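You operate a simulated robot arm through the tools that you are given. There is no shell and no other tool.

The job below is to be done with a simulated robot arm. You get a single attempt, and the scene is never put back.

JOB
Share the sack between both sets: 3 units on each set's display.
Fine: zero the blue display and switch the blue cam on first; slide the blue grab back after; keep out from under the hanging sack.

Only the result counts: the job must be done as asked and must still hold three seconds after the hand-in. Knocking over, shifting, dropping, spilling or breaking anything else fails it.

ROBOT AND FRAMES
A 5-joint arm with a two-finger parallel gripper, fixed in place. Base frame: the origin is at the foot of the arm, x ahead of it, y to its left, z up; the work surface is at about z = 860. Units: mm, degrees, N and s.
It reaches about 1134 mm from its shoulder. Its first joint turns from -149.0 to 149.0 degrees. Payload 1.57 kg.
The TCP is the grasp point between the finger pads, 30 mm short of the fingertips. In the tool frame z runs along the fingers and y along their closing line. Largest opening 110 mm; finger width 24, thickness 12; the body of the gripper, 48 by 112 mm, starts 78 mm behind the TCP.
Orientation is told as [roll, pitch, yaw] about the base's x, y, z axes, in that order, counted from this pose: with the fingers straight down and closing along the base's y, the tool's x points along the base's -x, its y along +y and its z along -z.

CONTROLS
- The arm moves only by the tool move_arm. Its argument "commands" is a list of rows, each an object (a shift or turn left out is 0, a gripper value left out holds the last) with "slide": the shift along the tool's x, y, z in mm, a list of three; "delta_rot": the turn, a rotation vector about the tool's x, y, z in degrees, a list of three; "grip": the finger opening in mm, from 0 to 110. In form: [{"slide": [dx, dy, dz], "delta_rot": [ax, ay, az], "grip": grip}, ...]. A call has 1 to 20 rows; each row shifts and turns the commanded pose from where the row before left it, along the tool's axes as they then stand. Each row takes 0.2 s and may step no farther than 50 mm and 8.6 degrees from the row before; otherwise, or with a gripper value out of range, the whole call is refused. A pose out of reach is approached as far as the arm can. The call stops where the force on the tool passes 40 N (or 10 N more than at its start, if that is more) or the arm is blocked; 0.2 s more then pass. The fingers move at their own pace (about 72 mm/s each) and stop on an object; they squeeze with about 35 N. The grip force told is the motor's: it shows also when the fingers shut on nothing. Time passes only in rows, and 0.2 s behind the last, so rows that do not move let the fingers close. It gives the time, the measured TCP pose, the force on the tool (base axes), the opening and the grip force at its end, in the units of the frame above (readings bear some noise), with the torque about the TCP (base axes, N m) and any sound that the robot's microphone picked up.
- Cameras (640 x 400 px; columns grow to the right, rows downward): "scene" is fixed at [210.5, -652.1, 1615.6]; the picture's right is [0.95, -0.30, 0.00], its down [-0.11, -0.35, -0.93] and it looks along [0.28, 0.89, -0.37] (base axes); focal length 353 px, centre (320, 200). "wrist" rides on the gripper at [70, 16, -141] in the tool frame; the picture's right is [-0.23, 0.97, 0.00], its down [-0.85, -0.20, -0.48] and it looks along [-0.47, -0.11, 0.88] (tool axes); focal length 222 px, centre (320, 200). There is no depth. A picture from a camera that has moved, and an enlarged one, comes with that camera's place and axes in the base frame and with its lens. The place of the scene camera against the robot may be out by one fixed shift of up to 18 mm in any direction.
- camera(camera): a new picture of that camera. It takes no simulated time.
- raise_lower(by): slides the trunk up (or, below 0, down) by that many mm; the arm rides with it, the base frame stays. It gives what a move gives, with no picture.
- enlarge(camera, box): a new picture of the part [left, top, right, bottom] of that camera's present view, enlarged. It takes no simulated time.
- finish_job(): hands the job in; it is judged then, once.

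Nothing tells you positions but the pictures and the camera data. Unless the task says otherwise, let go and move clear before handing in.

The tools are called by a JSON object that holds its "name" and its "arguments". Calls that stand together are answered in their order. move_arm: Moves the arm, as the interface text tells. Its arguments: {"type":"object","properties":{"commands":{"type":"array","items":{"type":"object","properties":{"slide":{"type":"array","items":{"type":"number"}},"delta_rot":{"type":"array","items":{"type":"number"}},"grip":{"type":"number"}}}}},"required":["commands"]} The other tools are called the same way: raise_lower (by) slides the trunk up or down; camera (camera) takes a picture; enlarge (camera, box) takes an enlarged picture of a part of a camera's view; finish_job () hands the job in.

At the start:

```text
time: 0.0
tool_pos: [555.8, 332.2, 1225.1]
orientation: [-0.1, 0.1, -0.1]
contact_force: [0.3, 0.7, -0.5]
ft_torque: [0.02, 0.0, -0.02]
opening: 110.0
gripper_force: 0.0
trunk travel left (down, up): [-958.0, 12.0]
```

scene: 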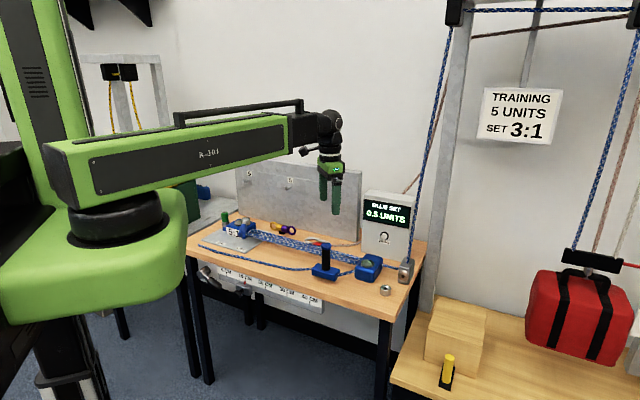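
wrist: 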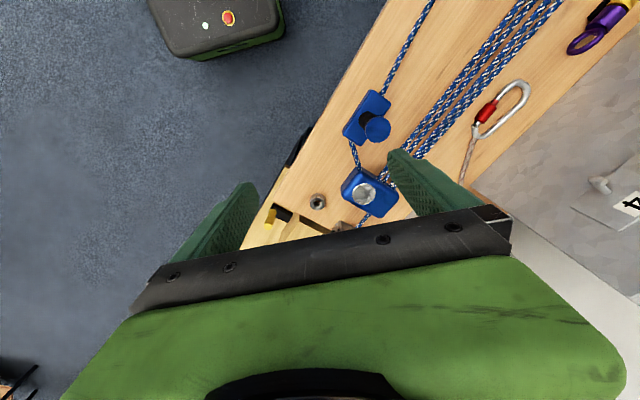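

I see a workbench with a blue rope set, a display box, a hanging red sack on the right and another rope set. I'll look at things in enlarged views before moving.

{"name": "enlarge", "arguments": {"camera": "scene", "box": [180, 160, 440, 320]}}

{"name": "enlarge", "arguments": {"camera": "scene", "box": [380, 200, 640, 400]}}

{"name": "enlarge", "arguments": {"camera": "scene", "box": [400, 0, 640, 150]}}

{"name": "enlarge", "arguments": {"camera": "scene", "box": [60, 0, 260, 130]}}

{"name": "enlarge", "arguments": {"camera": "wrist", "box": [260, 0, 640, 240]}}

```text
2.46 times, centred on (310, 240) of scene
camera zoom: at [210.5, -652.1, 1615.6], right [0.95, -0.3, 0.0], down [-0.11, -0.35, -0.93], along [0.28, 0.89, -0.37], focal length 868 px, centre (345, 102)
```

zoom: 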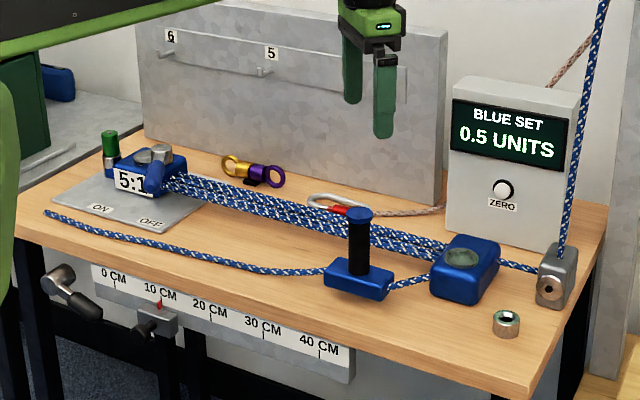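

```text
2.00 times, centred on (510, 300) of scene
camera zoom: at [210.5, -652.1, 1615.6], right [0.95, -0.3, 0.0], down [-0.11, -0.35, -0.93], along [0.28, 0.89, -0.37], focal length 705 px, centre (-60, 0)
```

zoom: 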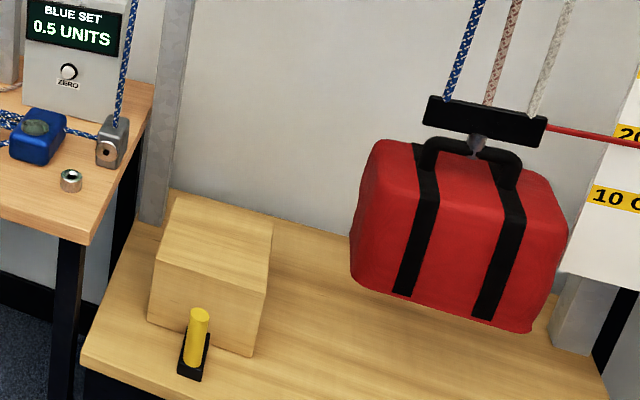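

```text
2.67 times, centred on (520, 75) of scene
camera zoom: at [210.5, -652.1, 1615.6], right [0.95, -0.3, 0.0], down [-0.11, -0.35, -0.93], along [0.28, 0.89, -0.37], focal length 940 px, centre (-213, 533)
```

zoom: 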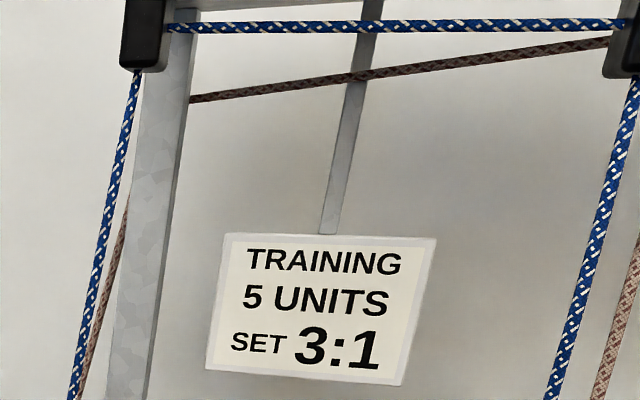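

```text
3.08 times, centred on (160, 65) of scene
camera zoom: at [210.5, -652.1, 1615.6], right [0.95, -0.3, 0.0], down [-0.11, -0.35, -0.93], along [0.28, 0.89, -0.37], focal length 1085 px, centre (812, 615)
```

zoom: 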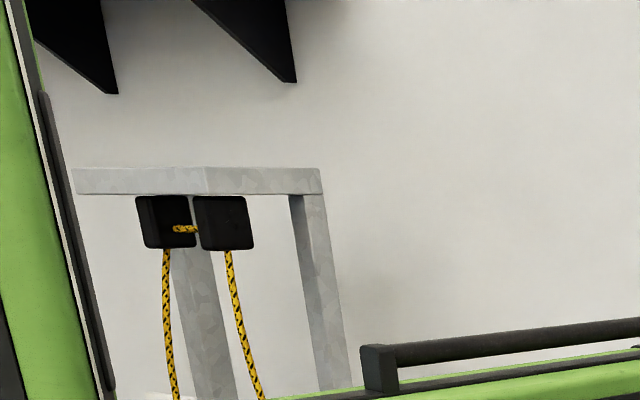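

```text
1.67 times, centred on (450, 120) of wrist
camera zoom: at [486.6, 347.1, 1366.8], right [0.23, 0.97, 0.0], down [0.85, -0.2, 0.48], along [0.47, -0.11, -0.88], focal length 370 px, centre (103, 333)
```

zoom: 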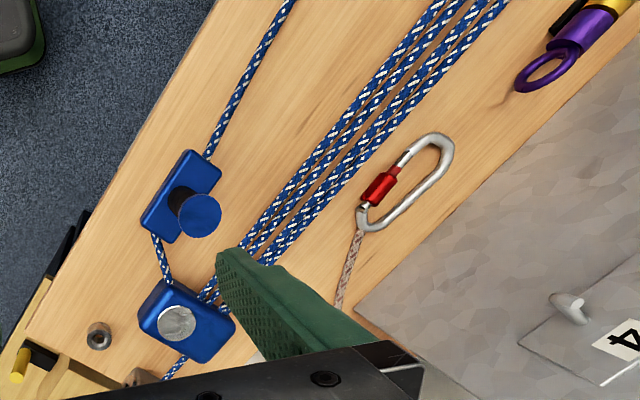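

The bench holds the blue 5:1 rig, and a second set isn't in view yet. I'll turn the wrist to survey the surroundings before touching anything.

{"name": "move_arm", "arguments": {"commands": [{"delta_rot": [0, 0, -7.7]}, {"delta_rot": [0, 0, -7.7]}, {"delta_rot": [0, 0, -7.7]}, {"delta_rot": [0, 0, -7.7]}]}}

{"name": "camera", "arguments": {"camera": "wrist"}}

```text
time: 1.0
tool_pos: [557.6, 330.4, 1225.4]
orientation: [0.0, 0.2, 30.9]
contact_force: [-0.2, -0.5, 0.2]
ft_torque: [0.01, 0.0, -0.02]
opening: 109.9
gripper_force: 0.1
trunk travel left (down, up): [-958.0, 12.0]
```

```text
taken
camera wrist: at [488.6, 308.9, 1366.8], right [-0.3, 0.95, 0.0], down [0.84, 0.27, 0.48], along [0.46, 0.15, -0.88], focal length 222 px, centre (320, 200)
```

wrist: 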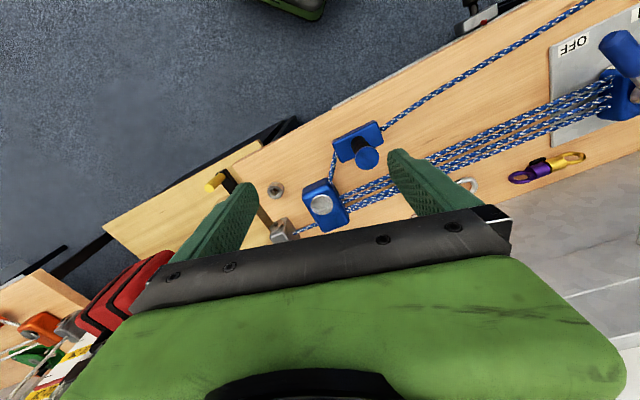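

The second set (orange/green) seems to lie to the right beyond the sack. I'll spin the wrist so the camera gives upright pictures, then tilt up and look around.

{"name": "move_arm", "arguments": {"commands": [{"delta_rot": [0, 0, -8.6]}, {"delta_rot": [0, 0, -8.6]}, {"delta_rot": [0, 0, -8.6]}, {"delta_rot": [0, 0, -8.6]}, {"delta_rot": [0, 0, -8.6]}, {"delta_rot": [0, 0, -8.6]}, {"delta_rot": [0, 0, -8.6]}, {"delta_rot": [0, 0, -8.6]}, {"delta_rot": [0, 0, -8.6]}, {"delta_rot": [0, 0, -8.6]}, {"delta_rot": [0, 0, -8.6]}, {"delta_rot": [0, 0, -8.6]}, {"delta_rot": [0, 0, -8.6]}, {"delta_rot": [0, 0, -8.6]}, {"delta_rot": [0, 0, -8.6]}, {"delta_rot": [0, 0, -8.6]}, {"delta_rot": [0, 0, -8.6]}, {"delta_rot": [0, 0, -8.6]}, {"delta_rot": [0, 0, -8.6]}, {"delta_rot": [0, 0, -8.6]}]}}

{"name": "camera", "arguments": {"camera": "wrist"}}

```text
time: 5.2
tool_pos: [555.5, 332.9, 1225.4]
orientation: [0.1, 0.0, -157.0]
contact_force: [-0.7, -0.2, 0.1]
ft_torque: [0.0, 0.01, 0.0]
opening: 110.2
gripper_force: 0.1
trunk travel left (down, up): [-958.0, 12.0]
```

```text
taken
camera wrist: at [626.7, 343.3, 1366.9], right [0.17, -0.99, 0.0], down [-0.87, -0.15, 0.48], along [-0.47, -0.08, -0.88], focal length 222 px, centre (320, 200)
```

wrist: 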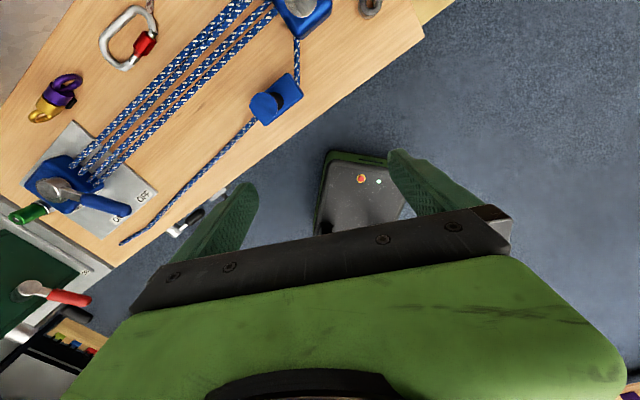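

Spinning works. Now I tilt the tool outward to look across the scene.

{"name": "move_arm", "arguments": {"commands": [{"delta_rot": [0, 0, -8.0]}, {"delta_rot": [0, 8.6, 0]}, {"delta_rot": [0, 8.6, 0]}, {"delta_rot": [0, 8.6, 0]}, {"delta_rot": [0, 8.6, 0]}, {"delta_rot": [0, 8.6, 0]}]}}

{"name": "camera", "arguments": {"camera": "wrist"}}

{"name": "camera", "arguments": {"camera": "scene"}}

```text
time: 6.6
tool_pos: [617.8, 382.7, 1288.9]
orientation: [0.3, 43.0, -153.5]
contact_force: [1.0, 0.8, -0.8]
ft_torque: [0.02, 0.03, 0.03]
opening: 110.0
gripper_force: 0.1
out of reach, approached as far as the arm can: row 1, 3, 4, 5, 6
trunk travel left (down, up): [-958.0, 12.0]
```

```text
taken
camera wrist: at [583.4, 347.3, 1440.4], right [0.28, -0.95, -0.15], down [-0.94, -0.24, -0.23], along [0.18, 0.21, -0.96], focal length 222 px, centre (320, 200)
```

wrist: 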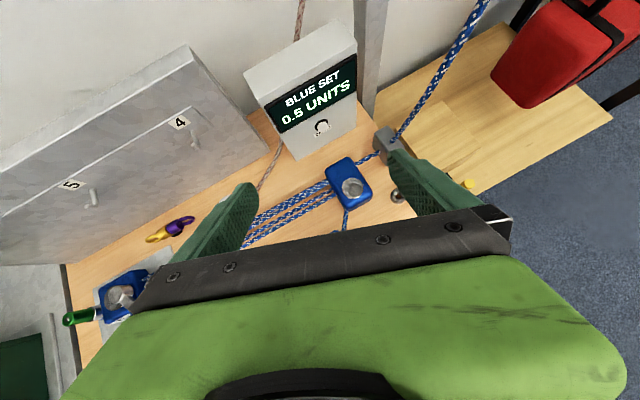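

```text
taken
```

scene: 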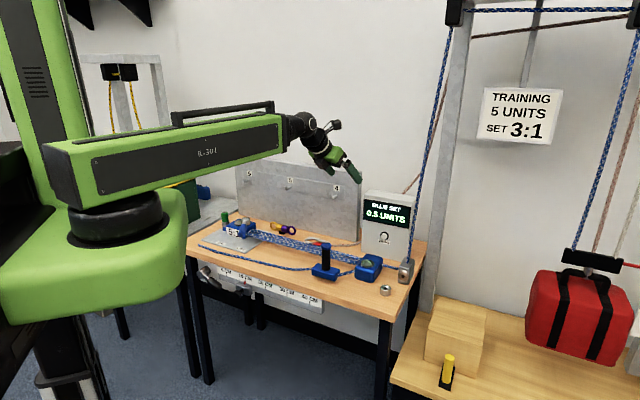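

The tilt came out short and not settled. I'll wait one row and re-read the pose.

{"name": "move_arm", "arguments": {"commands": [{"slide": [0, 0, 0]}, {"slide": [0, 0, 0]}]}}

{"name": "enlarge", "arguments": {"camera": "wrist", "box": [0, 0, 640, 260]}}

```text
time: 7.2
tool_pos: [617.3, 381.6, 1289.0]
orientation: [0.3, 42.9, -153.6]
contact_force: [-1.4, 0.7, 0.2]
ft_torque: [0.01, 0.01, -0.02]
opening: 110.0
gripper_force: 0.1
trunk travel left (down, up): [-958.0, 12.0]
```

```text
1.00 times, centred on (320, 130) of wrist (not enlarged: the box is as wide or as high as the picture)
camera zoom: at [583.4, 347.0, 1440.2], right [0.28, -0.95, -0.15], down [-0.94, -0.24, -0.23], along [0.18, 0.21, -0.96], focal length 222 px, centre (320, 270)
```

zoom: 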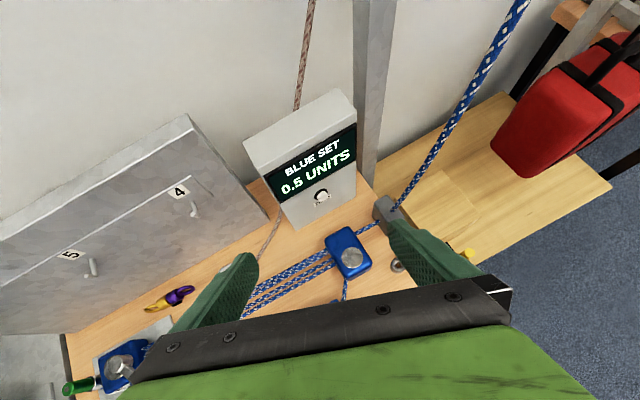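

I'll un-tilt and swing the arm to the right (at a safe radius, well short of the sack) to look at the second set.

{"name": "move_arm", "arguments": {"commands": [{"delta_rot": [0, -8.6, 0]}, {"delta_rot": [0, -8.6, 0]}, {"delta_rot": [0, -8.6, 0]}, {"delta_rot": [0, -8.6, 0]}, {"delta_rot": [0, -8.6, 0]}, {"slide": [0, 0, 0]}]}}

```text
time: 8.6
tool_pos: [616.0, 380.8, 1226.0]
orientation: [0.2, -0.1, -153.7]
contact_force: [-0.8, 0.4, 0.3]
ft_torque: [-0.04, -0.01, 0.0]
opening: 109.9
gripper_force: 0.0
out of reach, approached as far as the arm can: row 1, 2, 3, 4
trunk travel left (down, up): [-958.0, 12.0]
```

{"name": "move_arm", "arguments": {"commands": [{"slide": [0, 0, -40]}, {"slide": [0, 0, 0]}]}}

{"name": "camera", "arguments": {"camera": "scene"}}

```text
time: 9.2
tool_pos: [617.7, 381.5, 1226.2]
orientation: [0.2, 0.0, -153.8]
contact_force: [0.3, -0.7, 0.0]
ft_torque: [-0.01, -0.02, 0.02]
opening: 109.9
gripper_force: 0.2
out of reach, approached as far as the arm can: row 1
trunk travel left (down, up): [-958.0, 12.0]
```

```text
taken
```

scene: 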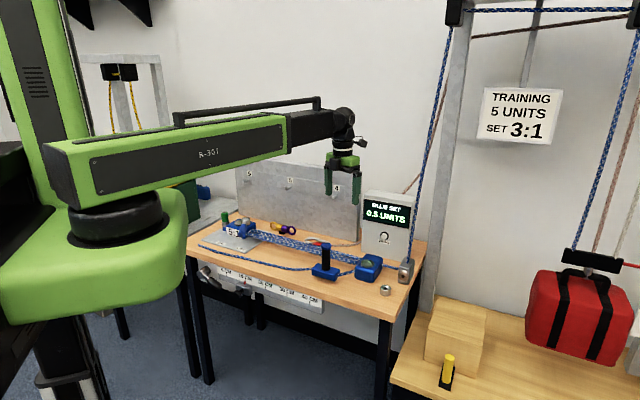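

{"name": "move_arm", "arguments": {"commands": [{"slide": [0, 0, 40]}, {"slide": [0, 0, 0]}]}}

{"name": "camera", "arguments": {"camera": "scene"}}

```text
time: 9.8
tool_pos: [616.4, 381.9, 1226.2]
orientation: [0.3, 0.0, -153.8]
contact_force: [-0.4, 0.7, 0.0]
ft_torque: [0.05, 0.01, -0.02]
opening: 109.8
gripper_force: 0.0
out of reach, approached as far as the arm can: row 1
trunk travel left (down, up): [-958.0, 12.0]
```

```text
taken
```

scene: 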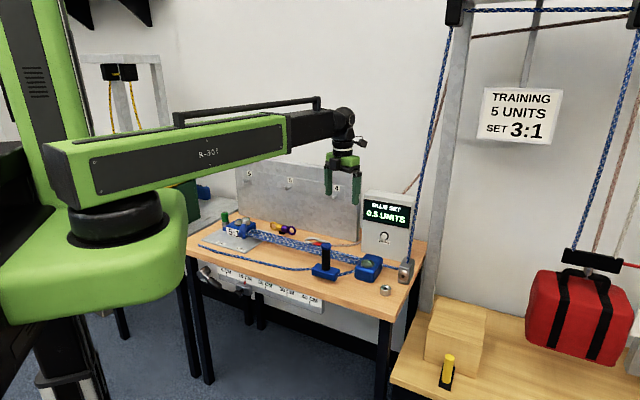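

The boom only telescopes and yaws; height comes from the trunk. Now I swing right at the same height to look at the second set.

{"name": "move_arm", "arguments": {"commands": [{"slide": [-15.8, 35.8, 0]}, {"slide": [-15.8, 35.8, 0]}, {"slide": [-15.8, 35.8, 0]}, {"slide": [-15.8, 35.8, 0]}, {"slide": [-15.8, 35.8, 0]}, {"slide": [-15.8, 35.8, 0]}, {"slide": [-15.8, 35.8, 0]}, {"slide": [-15.8, 35.8, 0]}, {"slide": [-15.8, 35.8, 0]}, {"slide": [-15.8, 35.8, 0]}, {"slide": [-15.8, 35.8, 0]}, {"slide": [-15.8, 35.8, 0]}, {"slide": [-15.8, 35.8, 0]}, {"slide": [-15.8, 35.8, 0]}, {"slide": [-15.8, 35.8, 0]}, {"slide": [-15.8, 35.8, 0]}, {"slide": [-15.8, 35.8, 0]}, {"slide": [-15.8, 35.8, 0]}, {"slide": [-15.8, 35.8, 0]}, {"slide": [-15.8, 35.8, 0]}]}}

{"name": "camera", "arguments": {"camera": "wrist"}}

{"name": "camera", "arguments": {"camera": "scene"}}

```text
time: 14.0
tool_pos: [493.7, 277.9, 1225.2]
orientation: [0.7, 0.2, -155.1]
contact_force: [0.2, -0.2, 0.0]
ft_torque: [0.02, -0.01, 0.0]
opening: 110.1
gripper_force: 0.0
out of reach, approached as far as the arm can: row 1, 2, 3, 4, 5, 6, 7, 8, 9, 10, 11, 12, 13, 14, 15, 16, 17, 18, 19, 20
trunk travel left (down, up): [-958.0, 12.0]
```

```text
taken
camera wrist: at [562.7, 293.5, 1367.2], right [0.2, -0.98, 0.01], down [-0.86, -0.17, 0.47], along [-0.46, -0.11, -0.88], focal length 222 px, centre (320, 200)
```

wrist: 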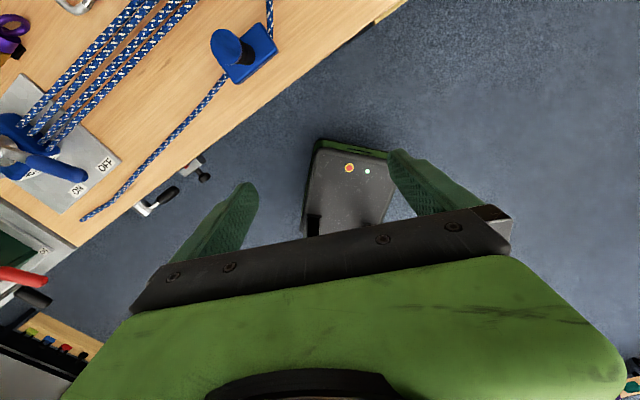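

```text
taken
```

scene: 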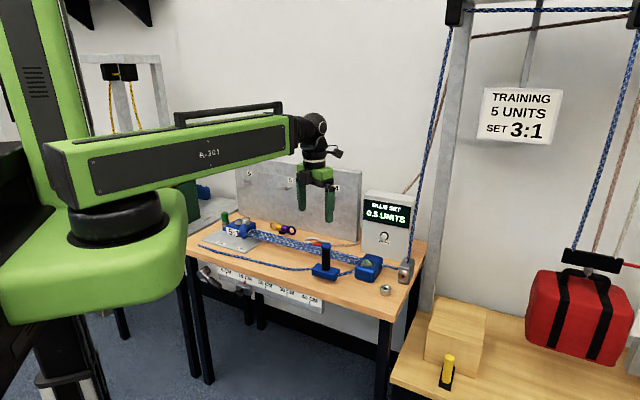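

The blocked motion was the spin joint at its 180° stop. I'll spin back 60° and then swing to the right.

{"name": "move_arm", "arguments": {"commands": [{"delta_rot": [0, 0, 8.6]}, {"delta_rot": [0, 0, 8.6]}, {"delta_rot": [0, 0, 8.6]}, {"delta_rot": [0, 0, 8.6]}, {"delta_rot": [0, 0, 8.6]}, {"delta_rot": [0, 0, 8.6]}, {"delta_rot": [0, 0, 8.6]}, {"slide": [0, 0, 0]}]}}

{"name": "move_arm", "arguments": {"commands": [{"slide": [28.1, 25.0, 0]}, {"slide": [28.1, 25.0, 0]}, {"slide": [28.1, 25.0, 0]}, {"slide": [28.1, 25.0, 0]}, {"slide": [28.1, 25.0, 0]}, {"slide": [28.1, 25.0, 0]}, {"slide": [28.1, 25.0, 0]}, {"slide": [28.1, 25.0, 0]}, {"slide": [28.1, 25.0, 0]}, {"slide": [28.1, 25.0, 0]}, {"slide": [28.1, 25.0, 0]}, {"slide": [28.1, 25.0, 0]}, {"slide": [28.1, 25.0, 0]}, {"slide": [28.1, 25.0, 0]}, {"slide": [28.1, 25.0, 0]}, {"slide": [28.1, 25.0, 0]}, {"slide": [28.1, 25.0, 0]}, {"slide": [28.1, 25.0, 0]}]}}

{"name": "camera", "arguments": {"camera": "wrist"}}

{"name": "camera", "arguments": {"camera": "scene"}}

```text
time: 15.8
tool_pos: [493.7, 278.0, 1226.2]
orientation: [0.1, 0.2, 145.9]
contact_force: [-0.2, -0.3, -0.5]
ft_torque: [0.01, -0.02, -0.03]
opening: 110.1
gripper_force: 0.1
trunk travel left (down, up): [-958.0, 12.0]
```

```text
time: 19.6
tool_pos: [696.6, -341.9, 1224.6]
orientation: [0.5, 0.2, 144.7]
contact_force: [0.4, -0.2, 0.3]
ft_torque: [0.02, -0.01, -0.01]
opening: 109.8
gripper_force: 0.0
out of reach, approached as far as the arm can: row 1, 2, 3, 17, 18
trunk travel left (down, up): [-958.0, 12.0]
```

```text
taken
camera wrist: at [743.7, -395.9, 1367.0], right [-0.75, -0.66, 0.01], down [-0.58, 0.66, 0.47], along [-0.32, 0.35, -0.88], focal length 222 px, centre (320, 200)
```

wrist: 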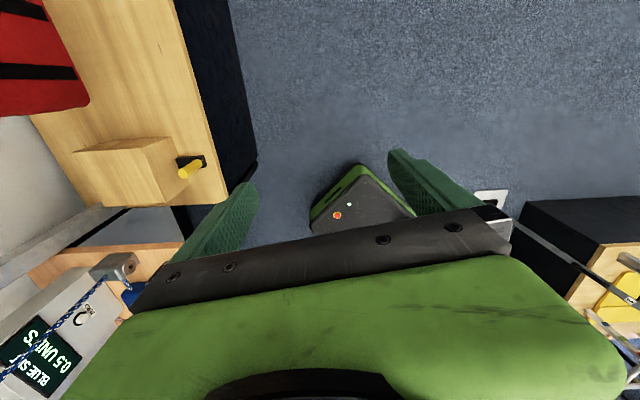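

```text
taken
```

scene: 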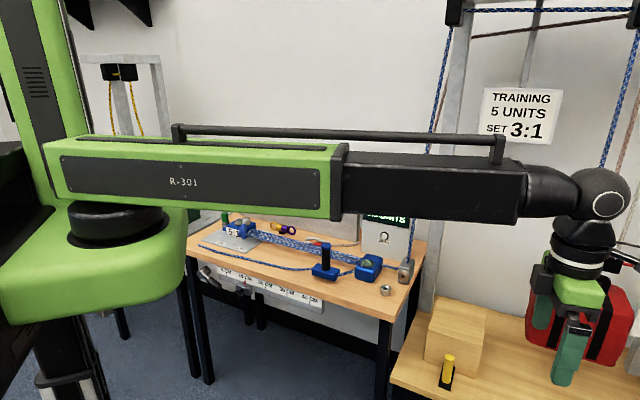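

Now I'm on the right side. I tilt the tool outward to look across at what's beyond the sack.

{"name": "move_arm", "arguments": {"commands": [{"delta_rot": [0, 8.6, 0]}, {"delta_rot": [0, 8.6, 0]}, {"delta_rot": [0, 8.6, 0]}, {"delta_rot": [0, 8.6, 0]}, {"delta_rot": [0, 8.6, 0]}, {"delta_rot": [0, 8.6, 0]}, {"delta_rot": [0, 8.6, 0]}, {"slide": [0, 0, 0]}]}}

{"name": "camera", "arguments": {"camera": "wrist"}}

```text
time: 21.4
tool_pos: [698.1, -338.2, 1345.2]
orientation: [0.1, 60.4, 146.2]
contact_force: [0.1, -0.4, 0.1]
ft_torque: [-0.05, 0.03, 0.0]
opening: 109.9
gripper_force: 0.0
out of reach, approached as far as the arm can: row 1, 2, 3, 4, 5, 6, 7
trunk travel left (down, up): [-958.0, 12.0]
```

```text
taken
camera wrist: at [615.3, -302.5, 1476.3], right [-0.64, -0.75, -0.2], down [-0.58, 0.63, -0.51], along [0.5, -0.21, -0.84], focal length 222 px, centre (320, 200)
```

wrist: 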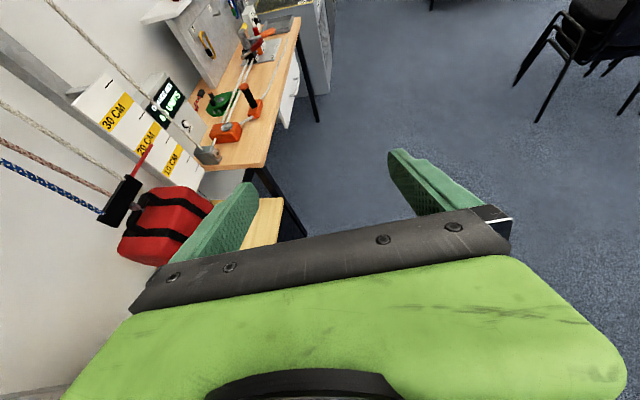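

{"name": "enlarge", "arguments": {"camera": "wrist", "box": [60, 0, 340, 175]}}

{"name": "enlarge", "arguments": {"camera": "wrist", "box": [60, 60, 220, 160]}}

{"name": "enlarge", "arguments": {"camera": "wrist", "box": [170, 0, 330, 100]}}

```text
2.29 times, centred on (200, 88) of wrist
camera zoom: at [615.3, -302.5, 1476.3], right [-0.64, -0.75, -0.2], down [-0.58, 0.63, -0.51], along [0.5, -0.21, -0.84], focal length 508 px, centre (594, 457)
```

zoom: 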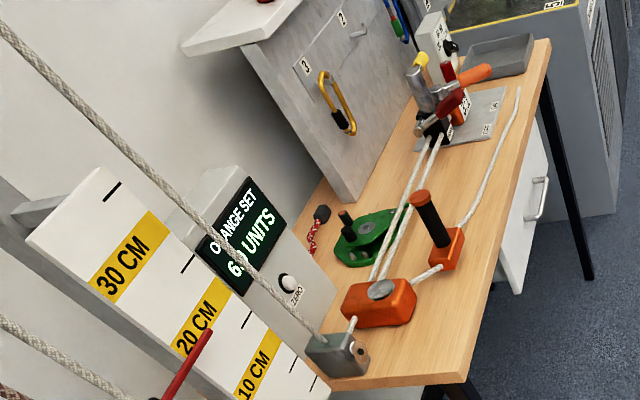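

```text
4.00 times, centred on (140, 110) of wrist
camera zoom: at [615.3, -302.5, 1476.3], right [-0.64, -0.75, -0.2], down [-0.58, 0.63, -0.51], along [0.5, -0.21, -0.84], focal length 888 px, centre (1040, 560)
```

zoom: 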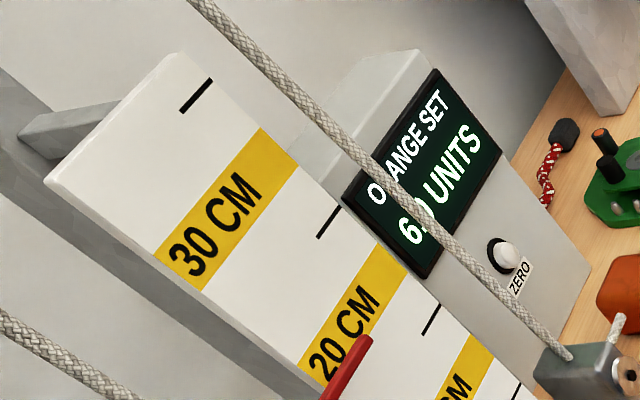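

```text
4.00 times, centred on (250, 50) of wrist
camera zoom: at [615.3, -302.5, 1476.3], right [-0.64, -0.75, -0.2], down [-0.58, 0.63, -0.51], along [0.5, -0.21, -0.84], focal length 888 px, centre (600, 800)
```

zoom: 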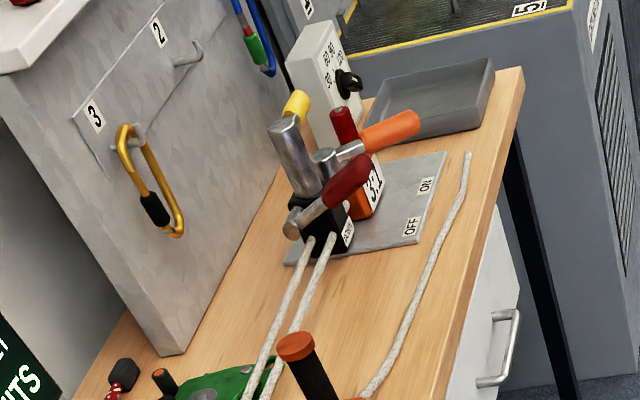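

The orange 3:1 set on the far bench carries 6.0 units now, so hauling the blue 5:1 set must move half of it over. I'll level the tool and swing back over the blue bench for a close look at the cam, grab and zero button.

{"name": "move_arm", "arguments": {"commands": [{"delta_rot": [0, -8.6, 0]}, {"delta_rot": [0, -8.6, 0]}, {"delta_rot": [0, -8.6, 0]}, {"delta_rot": [0, -8.6, 0]}, {"delta_rot": [0, -8.6, 0]}, {"delta_rot": [0, -8.6, 0]}, {"delta_rot": [0, -8.6, 0]}, {"slide": [0, 0, 0]}]}}

{"name": "move_arm", "arguments": {"commands": [{"slide": [-25.3, -27.7, 0]}, {"slide": [-25.3, -27.7, 0]}, {"slide": [-25.3, -27.7, 0]}, {"slide": [-25.3, -27.7, 0]}, {"slide": [-25.3, -27.7, 0]}, {"slide": [-25.3, -27.7, 0]}, {"slide": [-25.3, -27.7, 0]}, {"slide": [-25.3, -27.7, 0]}, {"slide": [-25.3, -27.7, 0]}, {"slide": [-25.3, -27.7, 0]}, {"slide": [-25.3, -27.7, 0]}, {"slide": [-25.3, -27.7, 0]}, {"slide": [-25.3, -27.7, 0]}, {"slide": [-25.3, -27.7, 0]}, {"slide": [-25.3, -27.7, 0]}, {"slide": [-25.3, -27.7, 0]}, {"slide": [-25.3, -27.7, 0]}, {"slide": [-25.3, -27.7, 0]}]}}

{"name": "camera", "arguments": {"camera": "wrist"}}

```text
time: 23.2
tool_pos: [699.0, -332.6, 1225.1]
orientation: [0.3, 0.1, 145.4]
contact_force: [-0.1, 0.3, 0.3]
ft_torque: [-0.01, 0.0, -0.01]
opening: 110.0
gripper_force: 0.0
out of reach, approached as far as the arm can: row 1, 2, 3, 4, 5, 6, 7
trunk travel left (down, up): [-958.0, 12.0]
```

```text
time: 27.0
tool_pos: [601.9, 333.5, 1226.0]
orientation: [0.1, 0.2, 146.1]
contact_force: [1.0, 0.2, -0.8]
ft_torque: [-0.03, -0.02, -0.03]
opening: 110.2
gripper_force: 0.1
out of reach, approached as far as the arm can: row 12, 18
trunk travel left (down, up): [-958.0, 12.0]
```

```text
taken
camera wrist: at [650.6, 281.8, 1367.0], right [-0.73, -0.68, 0.0], down [-0.6, 0.65, 0.47], along [-0.32, 0.35, -0.88], focal length 222 px, centre (320, 200)
```

wrist: 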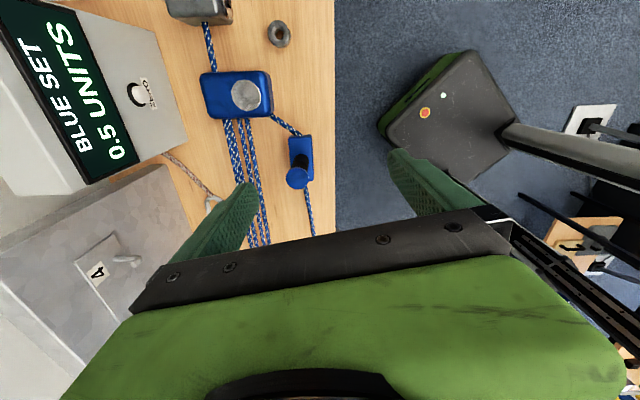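

Next I'll move over the left part of the bench and spin the camera to see the cam, its ON/OFF plate and the tail rope.

{"name": "move_arm", "arguments": {"commands": [{"slide": [-34.8, -21.5, 0]}, {"slide": [-34.8, -21.5, 0]}, {"slide": [-34.8, -21.5, 0]}, {"slide": [-34.8, -21.5, 0]}, {"slide": [-34.8, -21.5, 0]}, {"slide": [-34.8, -21.5, 0]}, {"slide": [-34.8, -21.5, 0]}, {"slide": [-34.8, -21.5, 0]}, {"slide": [-34.8, -21.5, 0]}, {"slide": [-34.8, -21.5, 0]}, {"slide": [-34.8, -21.5, 0]}, {"slide": [-34.8, -21.5, 0]}]}}

{"name": "move_arm", "arguments": {"commands": [{"delta_rot": [0, 0, 8.6]}, {"delta_rot": [0, 0, 8.6]}, {"delta_rot": [0, 0, 8.6]}, {"delta_rot": [0, 0, 8.6]}, {"delta_rot": [0, 0, 8.6]}, {"delta_rot": [0, 0, 8.6]}, {"delta_rot": [0, 0, 8.6]}, {"delta_rot": [0, 0, 8.6]}, {"delta_rot": [0, 0, 8.6]}, {"delta_rot": [0, 0, 8.6]}, {"delta_rot": [0, 0, 8.6]}, {"delta_rot": [0, 0, 8.6]}, {"delta_rot": [0, 0, 8.6]}, {"delta_rot": [0, 0, 8.6]}, {"delta_rot": [0, 0, 8.6]}, {"delta_rot": [0, 0, 8.6]}, {"delta_rot": [0, 0, 8.6]}, {"delta_rot": [0, 0, 8.6]}, {"delta_rot": [0, 0, 8.6]}, {"delta_rot": [0, 0, 8.6]}]}}

{"name": "camera", "arguments": {"camera": "wrist"}}

{"name": "enlarge", "arguments": {"camera": "wrist", "box": [120, 0, 520, 200]}}

```text
time: 29.6
tool_pos: [397.5, 783.8, 1226.4]
orientation: [0.0, 0.3, 146.0]
contact_force: [-0.5, 0.0, -0.6]
ft_torque: [-0.02, -0.02, -0.02]
opening: 110.1
gripper_force: 0.1
out of reach, approached as far as the arm can: row 3
trunk travel left (down, up): [-958.0, 12.0]
```

```text
time: 33.8
tool_pos: [398.0, 782.0, 1225.6]
orientation: [-0.1, -0.2, -26.1]
contact_force: [0.3, 0.3, 0.0]
ft_torque: [-0.01, 0.03, -0.03]
opening: 109.9
gripper_force: 0.0
trunk travel left (down, up): [-958.0, 12.0]
```

```text
taken
camera wrist: at [342.9, 826.3, 1366.5], right [0.63, 0.77, 0.0], down [0.68, -0.55, 0.48], along [0.37, -0.31, -0.88], focal length 222 px, centre (320, 200)
```

wrist: 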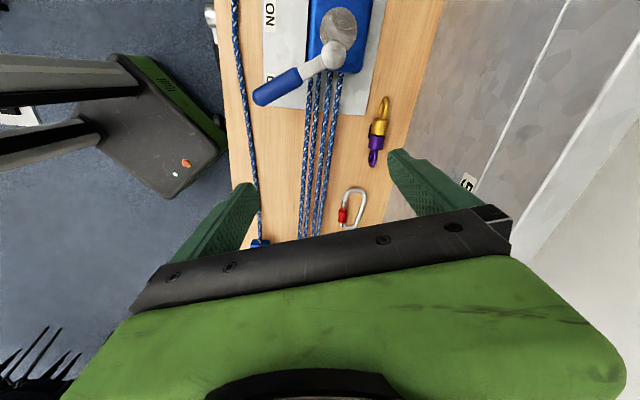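

```text
1.60 times, centred on (320, 100) of wrist
camera zoom: at [342.9, 826.3, 1366.5], right [0.63, 0.77, 0.0], down [0.68, -0.55, 0.48], along [0.37, -0.31, -0.88], focal length 355 px, centre (320, 360)
```

zoom: 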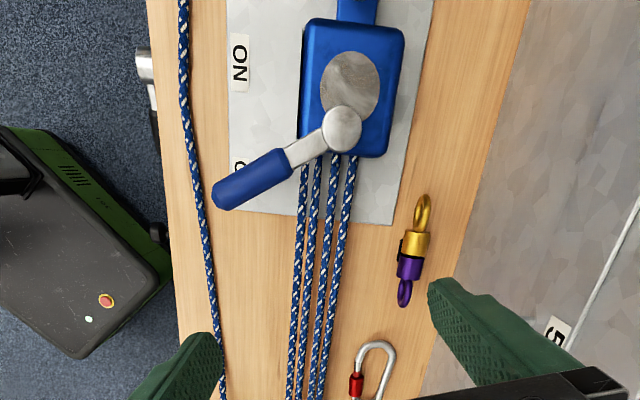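

The cam lever is at OFF, pointing to the front; ON is further left on the plate. I'll shift the camera for a second viewpoint to fix heights.

{"name": "move_arm", "arguments": {"commands": [{"slide": [32, 12, 0]}, {"slide": [32, 12, 0]}, {"slide": [32, 12, 0]}, {"slide": [0, 0, 0]}]}}

{"name": "camera", "arguments": {"camera": "wrist"}}

{"name": "enlarge", "arguments": {"camera": "wrist", "box": [160, 0, 480, 200]}}

{"name": "enlarge", "arguments": {"camera": "scene", "box": [190, 190, 350, 320]}}

```text
time: 34.8
tool_pos: [328.4, 852.0, 1226.1]
orientation: [0.0, -0.2, -26.0]
contact_force: [0.6, 0.2, 1.1]
ft_torque: [-0.03, 0.01, 0.0]
opening: 109.9
gripper_force: 0.1
out of reach, approached as far as the arm can: row 3
trunk travel left (down, up): [-958.0, 12.0]
```

```text
taken
camera wrist: at [271.9, 896.2, 1366.7], right [0.63, 0.78, 0.0], down [0.68, -0.55, 0.48], along [0.37, -0.3, -0.88], focal length 222 px, centre (320, 200)
```

wrist: 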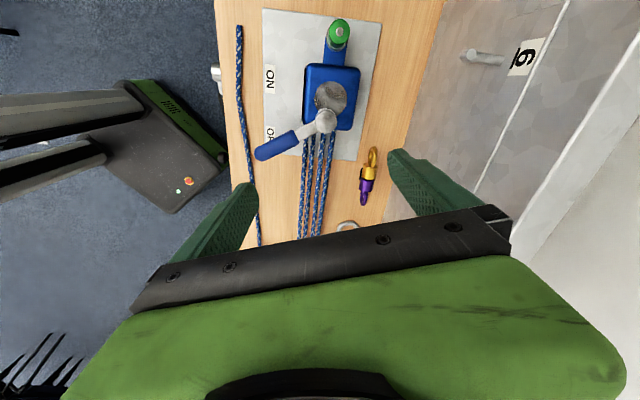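

```text
2.00 times, centred on (320, 100) of wrist
camera zoom: at [271.9, 896.2, 1366.7], right [0.63, 0.78, 0.0], down [0.68, -0.55, 0.48], along [0.37, -0.3, -0.88], focal length 444 px, centre (320, 400)
```

zoom: 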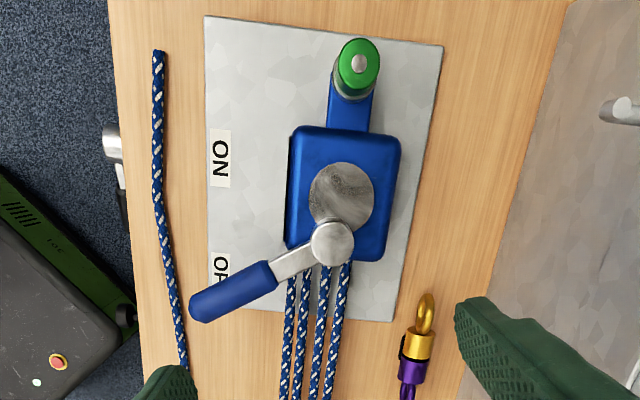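

```text
3.08 times, centred on (270, 255) of scene
camera zoom: at [210.5, -652.1, 1615.6], right [0.95, -0.3, 0.0], down [-0.11, -0.35, -0.93], along [0.28, 0.89, -0.37], focal length 1085 px, centre (474, 31)
```

zoom: 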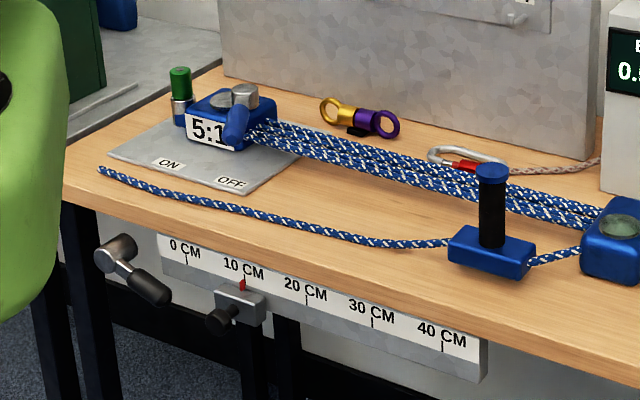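

The lever pivot is near (334, 862) with its handle tip near (300, 722, 935); the grab's post is near (576, 417). First the zero button: I'll move in front of the display and line up the closed fingers.

{"name": "move_arm", "arguments": {"commands": [{"slide": [-39.4, -12.7, 0], "grip": 0}, {"slide": [-39.4, -12.7, 0]}, {"slide": [-39.4, -12.7, 0]}, {"slide": [-39.4, -12.7, 0]}, {"slide": [-39.4, -12.7, 0]}, {"slide": [-39.4, -12.7, 0]}, {"slide": [-39.4, -12.7, 0]}, {"slide": [-39.4, -12.7, 0]}, {"slide": [-39.4, -12.7, 0]}, {"slide": [-39.4, -12.7, 0]}, {"slide": [-39.4, -12.7, 0]}, {"slide": [-39.4, -12.7, 0]}, {"slide": [-39.4, -12.7, 0]}, {"slide": [-39.4, -12.7, 0]}]}}

{"name": "move_arm", "arguments": {"commands": [{"delta_rot": [0, 0, -7.53]}, {"delta_rot": [0, 0, -7.53]}, {"delta_rot": [0, 0, -7.53]}, {"delta_rot": [0, 0, -7.53]}, {"delta_rot": [0, 0, -7.53]}, {"delta_rot": [0, 0, -7.53]}, {"delta_rot": [0, 0, -7.53]}, {"slide": [0, 0, 0]}]}}

{"name": "camera", "arguments": {"camera": "wrist"}}

{"name": "camera", "arguments": {"camera": "scene"}}

```text
time: 37.8
tool_pos: [744.3, 451.6, 1223.7]
orientation: [-0.2, -0.2, -25.9]
contact_force: [-0.6, 0.5, -0.8]
ft_torque: [-0.01, 0.03, 0.02]
opening: 0.0
gripper_force: 21.2
out of reach, approached as far as the arm can: row 5
trunk travel left (down, up): [-958.0, 12.0]
```

```text
time: 39.6
tool_pos: [745.5, 450.5, 1225.1]
orientation: [-0.2, 0.0, 26.8]
contact_force: [-0.2, -1.1, -0.6]
ft_torque: [0.01, -0.01, 0.0]
opening: 0.0
gripper_force: 21.7
trunk travel left (down, up): [-958.0, 12.0]
```

```text
taken
camera wrist: at [674.7, 433.2, 1366.7], right [-0.24, 0.97, 0.0], down [0.85, 0.21, 0.48], along [0.47, 0.11, -0.88], focal length 222 px, centre (320, 200)
```

wrist: 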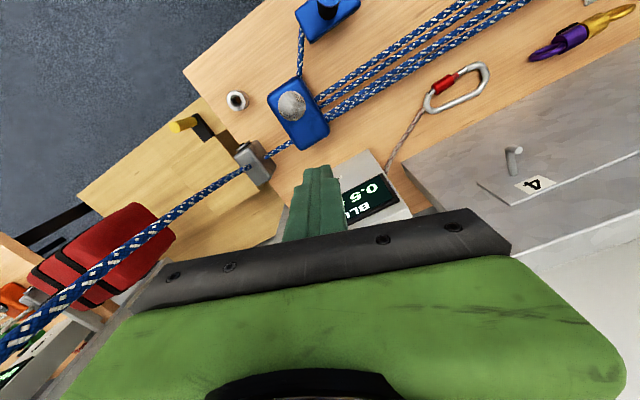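

```text
taken
```

scene: 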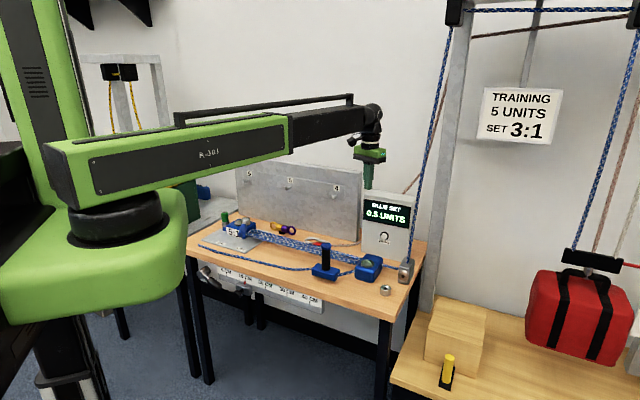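

Now tilt the tool 45° outward here (still well above the display box), then look again.

{"name": "move_arm", "arguments": {"commands": [{"delta_rot": [0, -8.6, 0]}, {"delta_rot": [0, -8.6, 0]}, {"delta_rot": [0, -8.6, 0]}, {"delta_rot": [0, -8.6, 0]}, {"delta_rot": [0, -8.6, 0]}, {"delta_rot": [0, -2, 0]}, {"slide": [0, 0, 0]}]}}

{"name": "camera", "arguments": {"camera": "wrist"}}

```text
time: 41.2
tool_pos: [744.9, 452.2, 1294.5]
orientation: [-0.3, -44.9, 27.0]
contact_force: [-0.5, 0.3, -0.1]
ft_torque: [-0.01, -0.01, 0.01]
opening: 0.0
gripper_force: 20.9
out of reach, approached as far as the arm can: row 1, 2, 3, 4, 5, 6
trunk travel left (down, up): [-958.0, 12.0]
```

```text
taken
camera wrist: at [603.5, 398.6, 1345.9], right [-0.3, 0.94, 0.16], down [0.33, -0.06, 0.94], along [0.9, 0.33, -0.29], focal length 222 px, centre (320, 200)
```

wrist: 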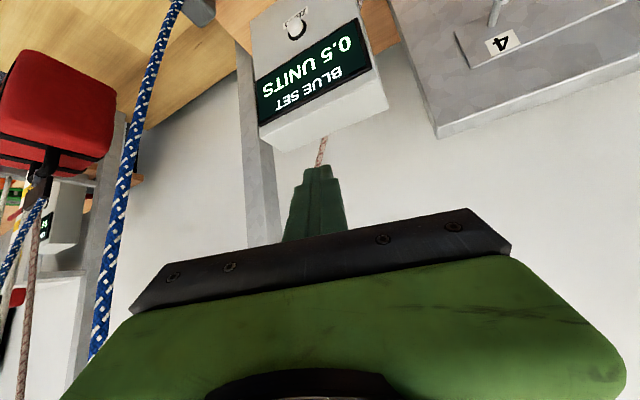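

The ZERO button works out near (855, 502, 961). I'll move outward so nothing descends on the grab, then lower the trunk in steps.

{"name": "move_arm", "arguments": {"commands": [{"slide": [-24, -3.5, 24]}, {"slide": [-24, -3.5, 24]}, {"slide": [0, 0, 0]}]}}

{"name": "raise_lower", "arguments": {"by": -200}}

{"name": "camera", "arguments": {"camera": "wrist"}}

{"name": "camera", "arguments": {"camera": "scene"}}

```text
time: 42.0
tool_pos: [808.9, 474.9, 1295.5]
orientation: [-0.3, -45.0, 27.0]
contact_force: [-0.9, -0.2, 0.2]
ft_torque: [0.02, 0.01, 0.0]
opening: 0.1
gripper_force: 21.7
trunk travel left (down, up): [-958.0, 12.0]
```

```text
time: 44.2
tool_pos: [808.5, 474.4, 1094.9]
orientation: [-0.2, -45.0, 27.0]
contact_force: [-0.8, 0.4, 0.1]
ft_torque: [0.04, 0.02, 0.03]
opening: 0.2
gripper_force: 21.4
trunk travel left (down, up): [-758.0, 212.0]
```

```text
taken
camera wrist: at [668.3, 421.5, 1145.9], right [-0.3, 0.94, 0.16], down [0.33, -0.06, 0.94], along [0.9, 0.33, -0.29], focal length 222 px, centre (320, 200)
```

wrist: 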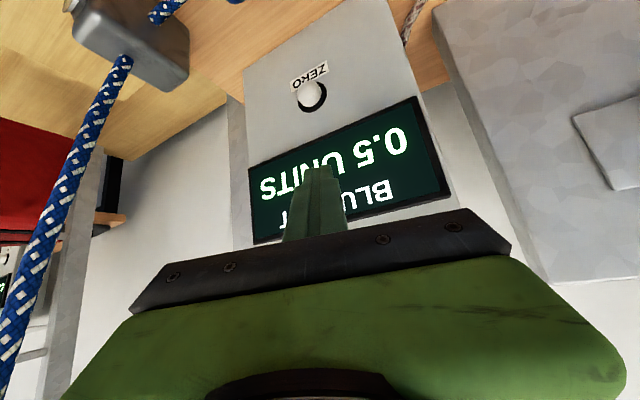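

```text
taken
```

scene: 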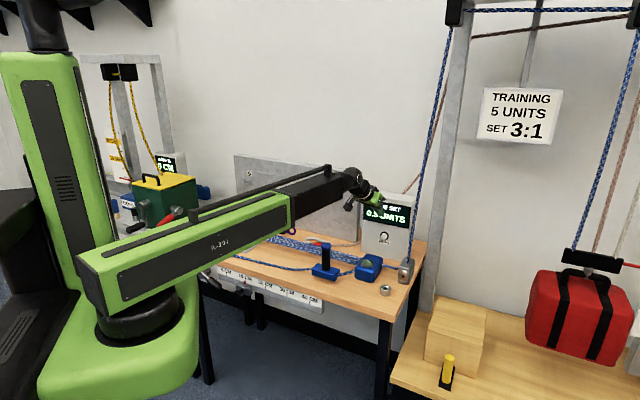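

Aligned within a couple of mm. I'll lower the rest of the way to button height.

{"name": "raise_lower", "arguments": {"by": -124}}

{"name": "camera", "arguments": {"camera": "wrist"}}

{"name": "enlarge", "arguments": {"camera": "scene", "box": [300, 150, 460, 290]}}

```text
time: 45.7
tool_pos: [809.7, 473.8, 971.4]
orientation: [-0.3, -45.1, 27.1]
contact_force: [-0.2, 0.4, -0.1]
ft_torque: [0.01, 0.0, 0.01]
opening: 0.2
gripper_force: 21.9
trunk travel left (down, up): [-634.0, 336.0]
```

```text
taken
camera wrist: at [668.3, 421.5, 1021.9], right [-0.3, 0.94, 0.16], down [0.33, -0.06, 0.94], along [0.9, 0.33, -0.29], focal length 222 px, centre (320, 200)
```

wrist: 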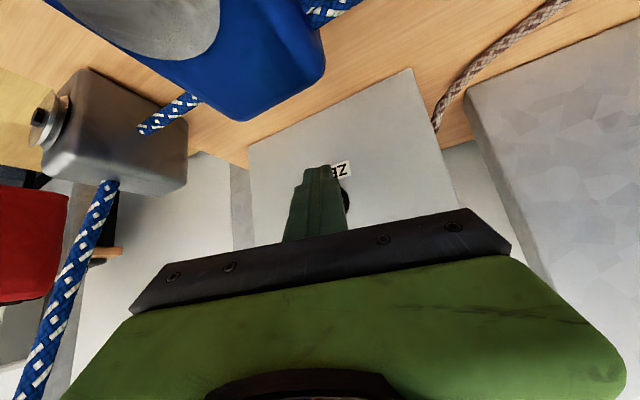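

```text
2.86 times, centred on (380, 220) of scene
camera zoom: at [210.5, -652.1, 1615.6], right [0.95, -0.3, 0.0], down [-0.11, -0.35, -0.93], along [0.28, 0.89, -0.37], focal length 1007 px, centre (149, 143)
```

zoom: 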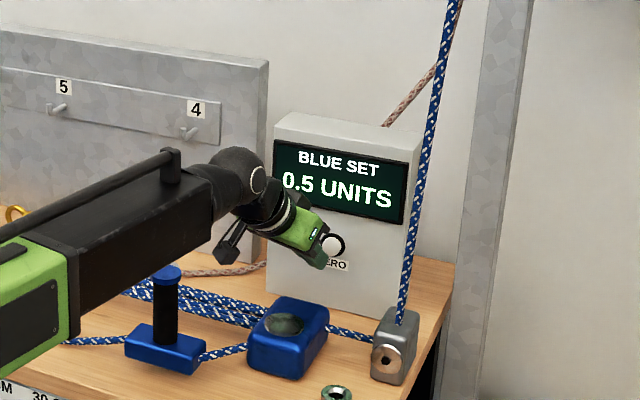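

The fingertips sit just in front of the ZERO button. I'll advance horizontally in small steps and watch the force and display.

{"name": "move_arm", "arguments": {"commands": [{"slide": [-7, 0.5, 7]}, {"slide": [-7, 0.5, 7]}, {"slide": [0, 0, 0]}]}}

{"name": "enlarge", "arguments": {"camera": "scene", "box": [300, 150, 460, 290]}}

```text
time: 46.5
tool_pos: [825.8, 486.1, 971.5]
orientation: [-0.2, -44.9, 27.0]
contact_force: [-12.6, -5.0, -4.5]
ft_torque: [-0.14, 0.27, 0.14]
opening: 0.0
gripper_force: 21.4
trunk travel left (down, up): [-634.0, 336.0]
heard: click
```

```text
2.86 times, centred on (380, 220) of scene
camera zoom: at [210.5, -652.1, 1615.6], right [0.95, -0.3, 0.0], down [-0.11, -0.35, -0.93], along [0.28, 0.89, -0.37], focal length 1007 px, centre (149, 143)
```

zoom: 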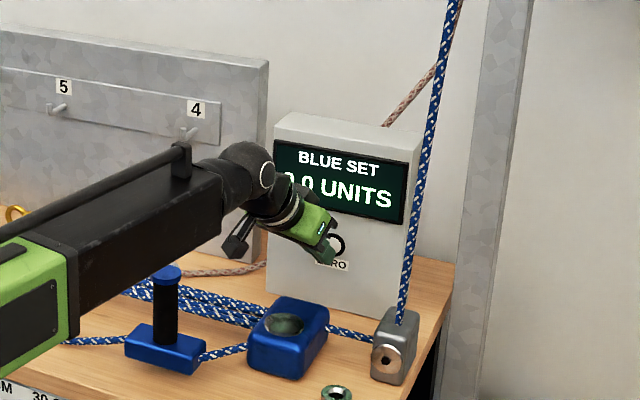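

The click came and the blue display reads 0.0. I back off, raise, level the tool and head for the cam.

{"name": "move_arm", "arguments": {"commands": [{"slide": [9, 0, -9]}, {"slide": [9, 0, -9]}, {"slide": [0, 0, 0]}]}}

{"name": "raise_lower", "arguments": {"by": 230}}

{"name": "enlarge", "arguments": {"camera": "scene", "box": [300, 150, 460, 290]}}

```text
time: 47.3
tool_pos: [804.4, 474.2, 971.2]
orientation: [-0.3, -45.0, 26.9]
contact_force: [-0.2, 0.0, -0.1]
ft_torque: [-0.03, 0.0, 0.0]
opening: 0.0
gripper_force: 21.7
trunk travel left (down, up): [-634.0, 336.0]
```

```text
time: 49.7
tool_pos: [805.0, 473.7, 1201.8]
orientation: [-0.3, -45.0, 27.0]
contact_force: [-0.1, 0.1, 0.5]
ft_torque: [0.0, 0.02, -0.02]
opening: 0.0
gripper_force: 21.3
trunk travel left (down, up): [-864.0, 106.0]
```

```text
2.86 times, centred on (380, 220) of scene
camera zoom: at [210.5, -652.1, 1615.6], right [0.95, -0.3, 0.0], down [-0.11, -0.35, -0.93], along [0.28, 0.89, -0.37], focal length 1007 px, centre (149, 143)
```

zoom: 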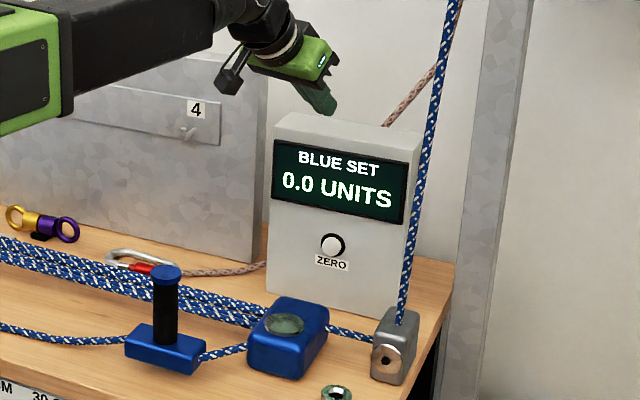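

Display holds 0.0. Backing off, levelling the tool, and turning it to yaw −14° for the cam push.

{"name": "move_arm", "arguments": {"commands": [{"slide": [14.1, 0, -14.1]}, {"slide": [14.1, 0, -14.1]}, {"slide": [14.1, 0, -14.1]}, {"slide": [14.1, 0, -14.1]}, {"delta_rot": [0, 8.6, 0]}, {"delta_rot": [0, 8.6, 0]}, {"delta_rot": [0, 8.6, 0]}, {"delta_rot": [0, 8.6, 0]}, {"delta_rot": [0, 8.6, 0]}, {"delta_rot": [0, 2, 0]}, {"delta_rot": [0, 0, 8.2]}, {"delta_rot": [0, 0, 8.2]}, {"delta_rot": [0, 0, 8.2]}, {"delta_rot": [0, 0, 8.2]}, {"delta_rot": [0, 0, 8.2]}, {"slide": [0, 0, 0]}]}}

```text
time: 53.1
tool_pos: [733.2, 437.8, 1131.4]
orientation: [-0.2, 0.0, -14.5]
contact_force: [0.4, 0.1, 0.6]
ft_torque: [0.02, -0.02, 0.01]
opening: 0.0
gripper_force: 21.2
out of reach, approached as far as the arm can: row 5, 6, 7, 8, 9
trunk travel left (down, up): [-864.0, 106.0]
```

{"name": "move_arm", "arguments": {"commands": [{"slide": [37.7, 17.6, 0]}, {"slide": [37.7, 17.6, 0]}, {"slide": [37.7, 17.6, 0]}, {"slide": [37.7, 17.6, 0]}, {"slide": [37.7, 17.6, 0]}, {"slide": [37.7, 17.6, 0]}, {"slide": [37.7, 17.6, 0]}, {"slide": [37.7, 17.6, 0]}, {"slide": [37.7, 17.6, 0]}, {"slide": [37.7, 17.6, 0]}, {"slide": [37.7, 17.6, 0]}, {"slide": [0, 0, 0]}]}}

{"name": "camera", "arguments": {"camera": "wrist"}}

{"name": "enlarge", "arguments": {"camera": "wrist", "box": [160, 0, 480, 200]}}

```text
time: 55.7
tool_pos: [380.0, 727.9, 1132.1]
orientation: [-0.2, -0.1, -14.3]
contact_force: [0.4, 0.7, 0.3]
ft_torque: [0.0, 0.0, 0.0]
opening: 0.0
gripper_force: 21.8
trunk travel left (down, up): [-864.0, 106.0]
```

```text
taken
camera wrist: at [315.5, 760.5, 1272.7], right [0.46, 0.89, 0.0], down [0.78, -0.4, 0.48], along [0.43, -0.22, -0.88], focal length 222 px, centre (320, 200)
```

wrist: 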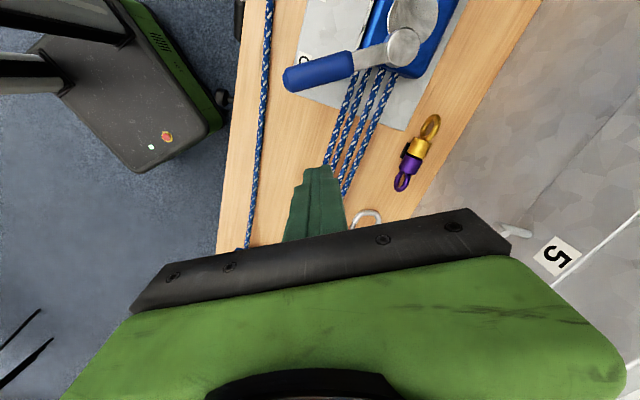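

```text
2.00 times, centred on (320, 100) of wrist
camera zoom: at [315.5, 760.5, 1272.7], right [0.46, 0.89, 0.0], down [0.78, -0.4, 0.48], along [0.43, -0.22, -0.88], focal length 444 px, centre (320, 400)
```

zoom: 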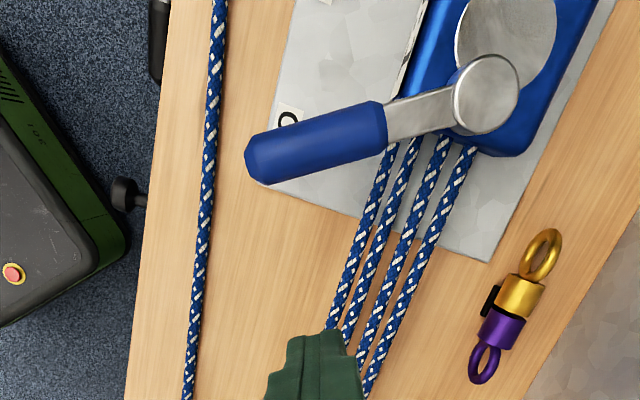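

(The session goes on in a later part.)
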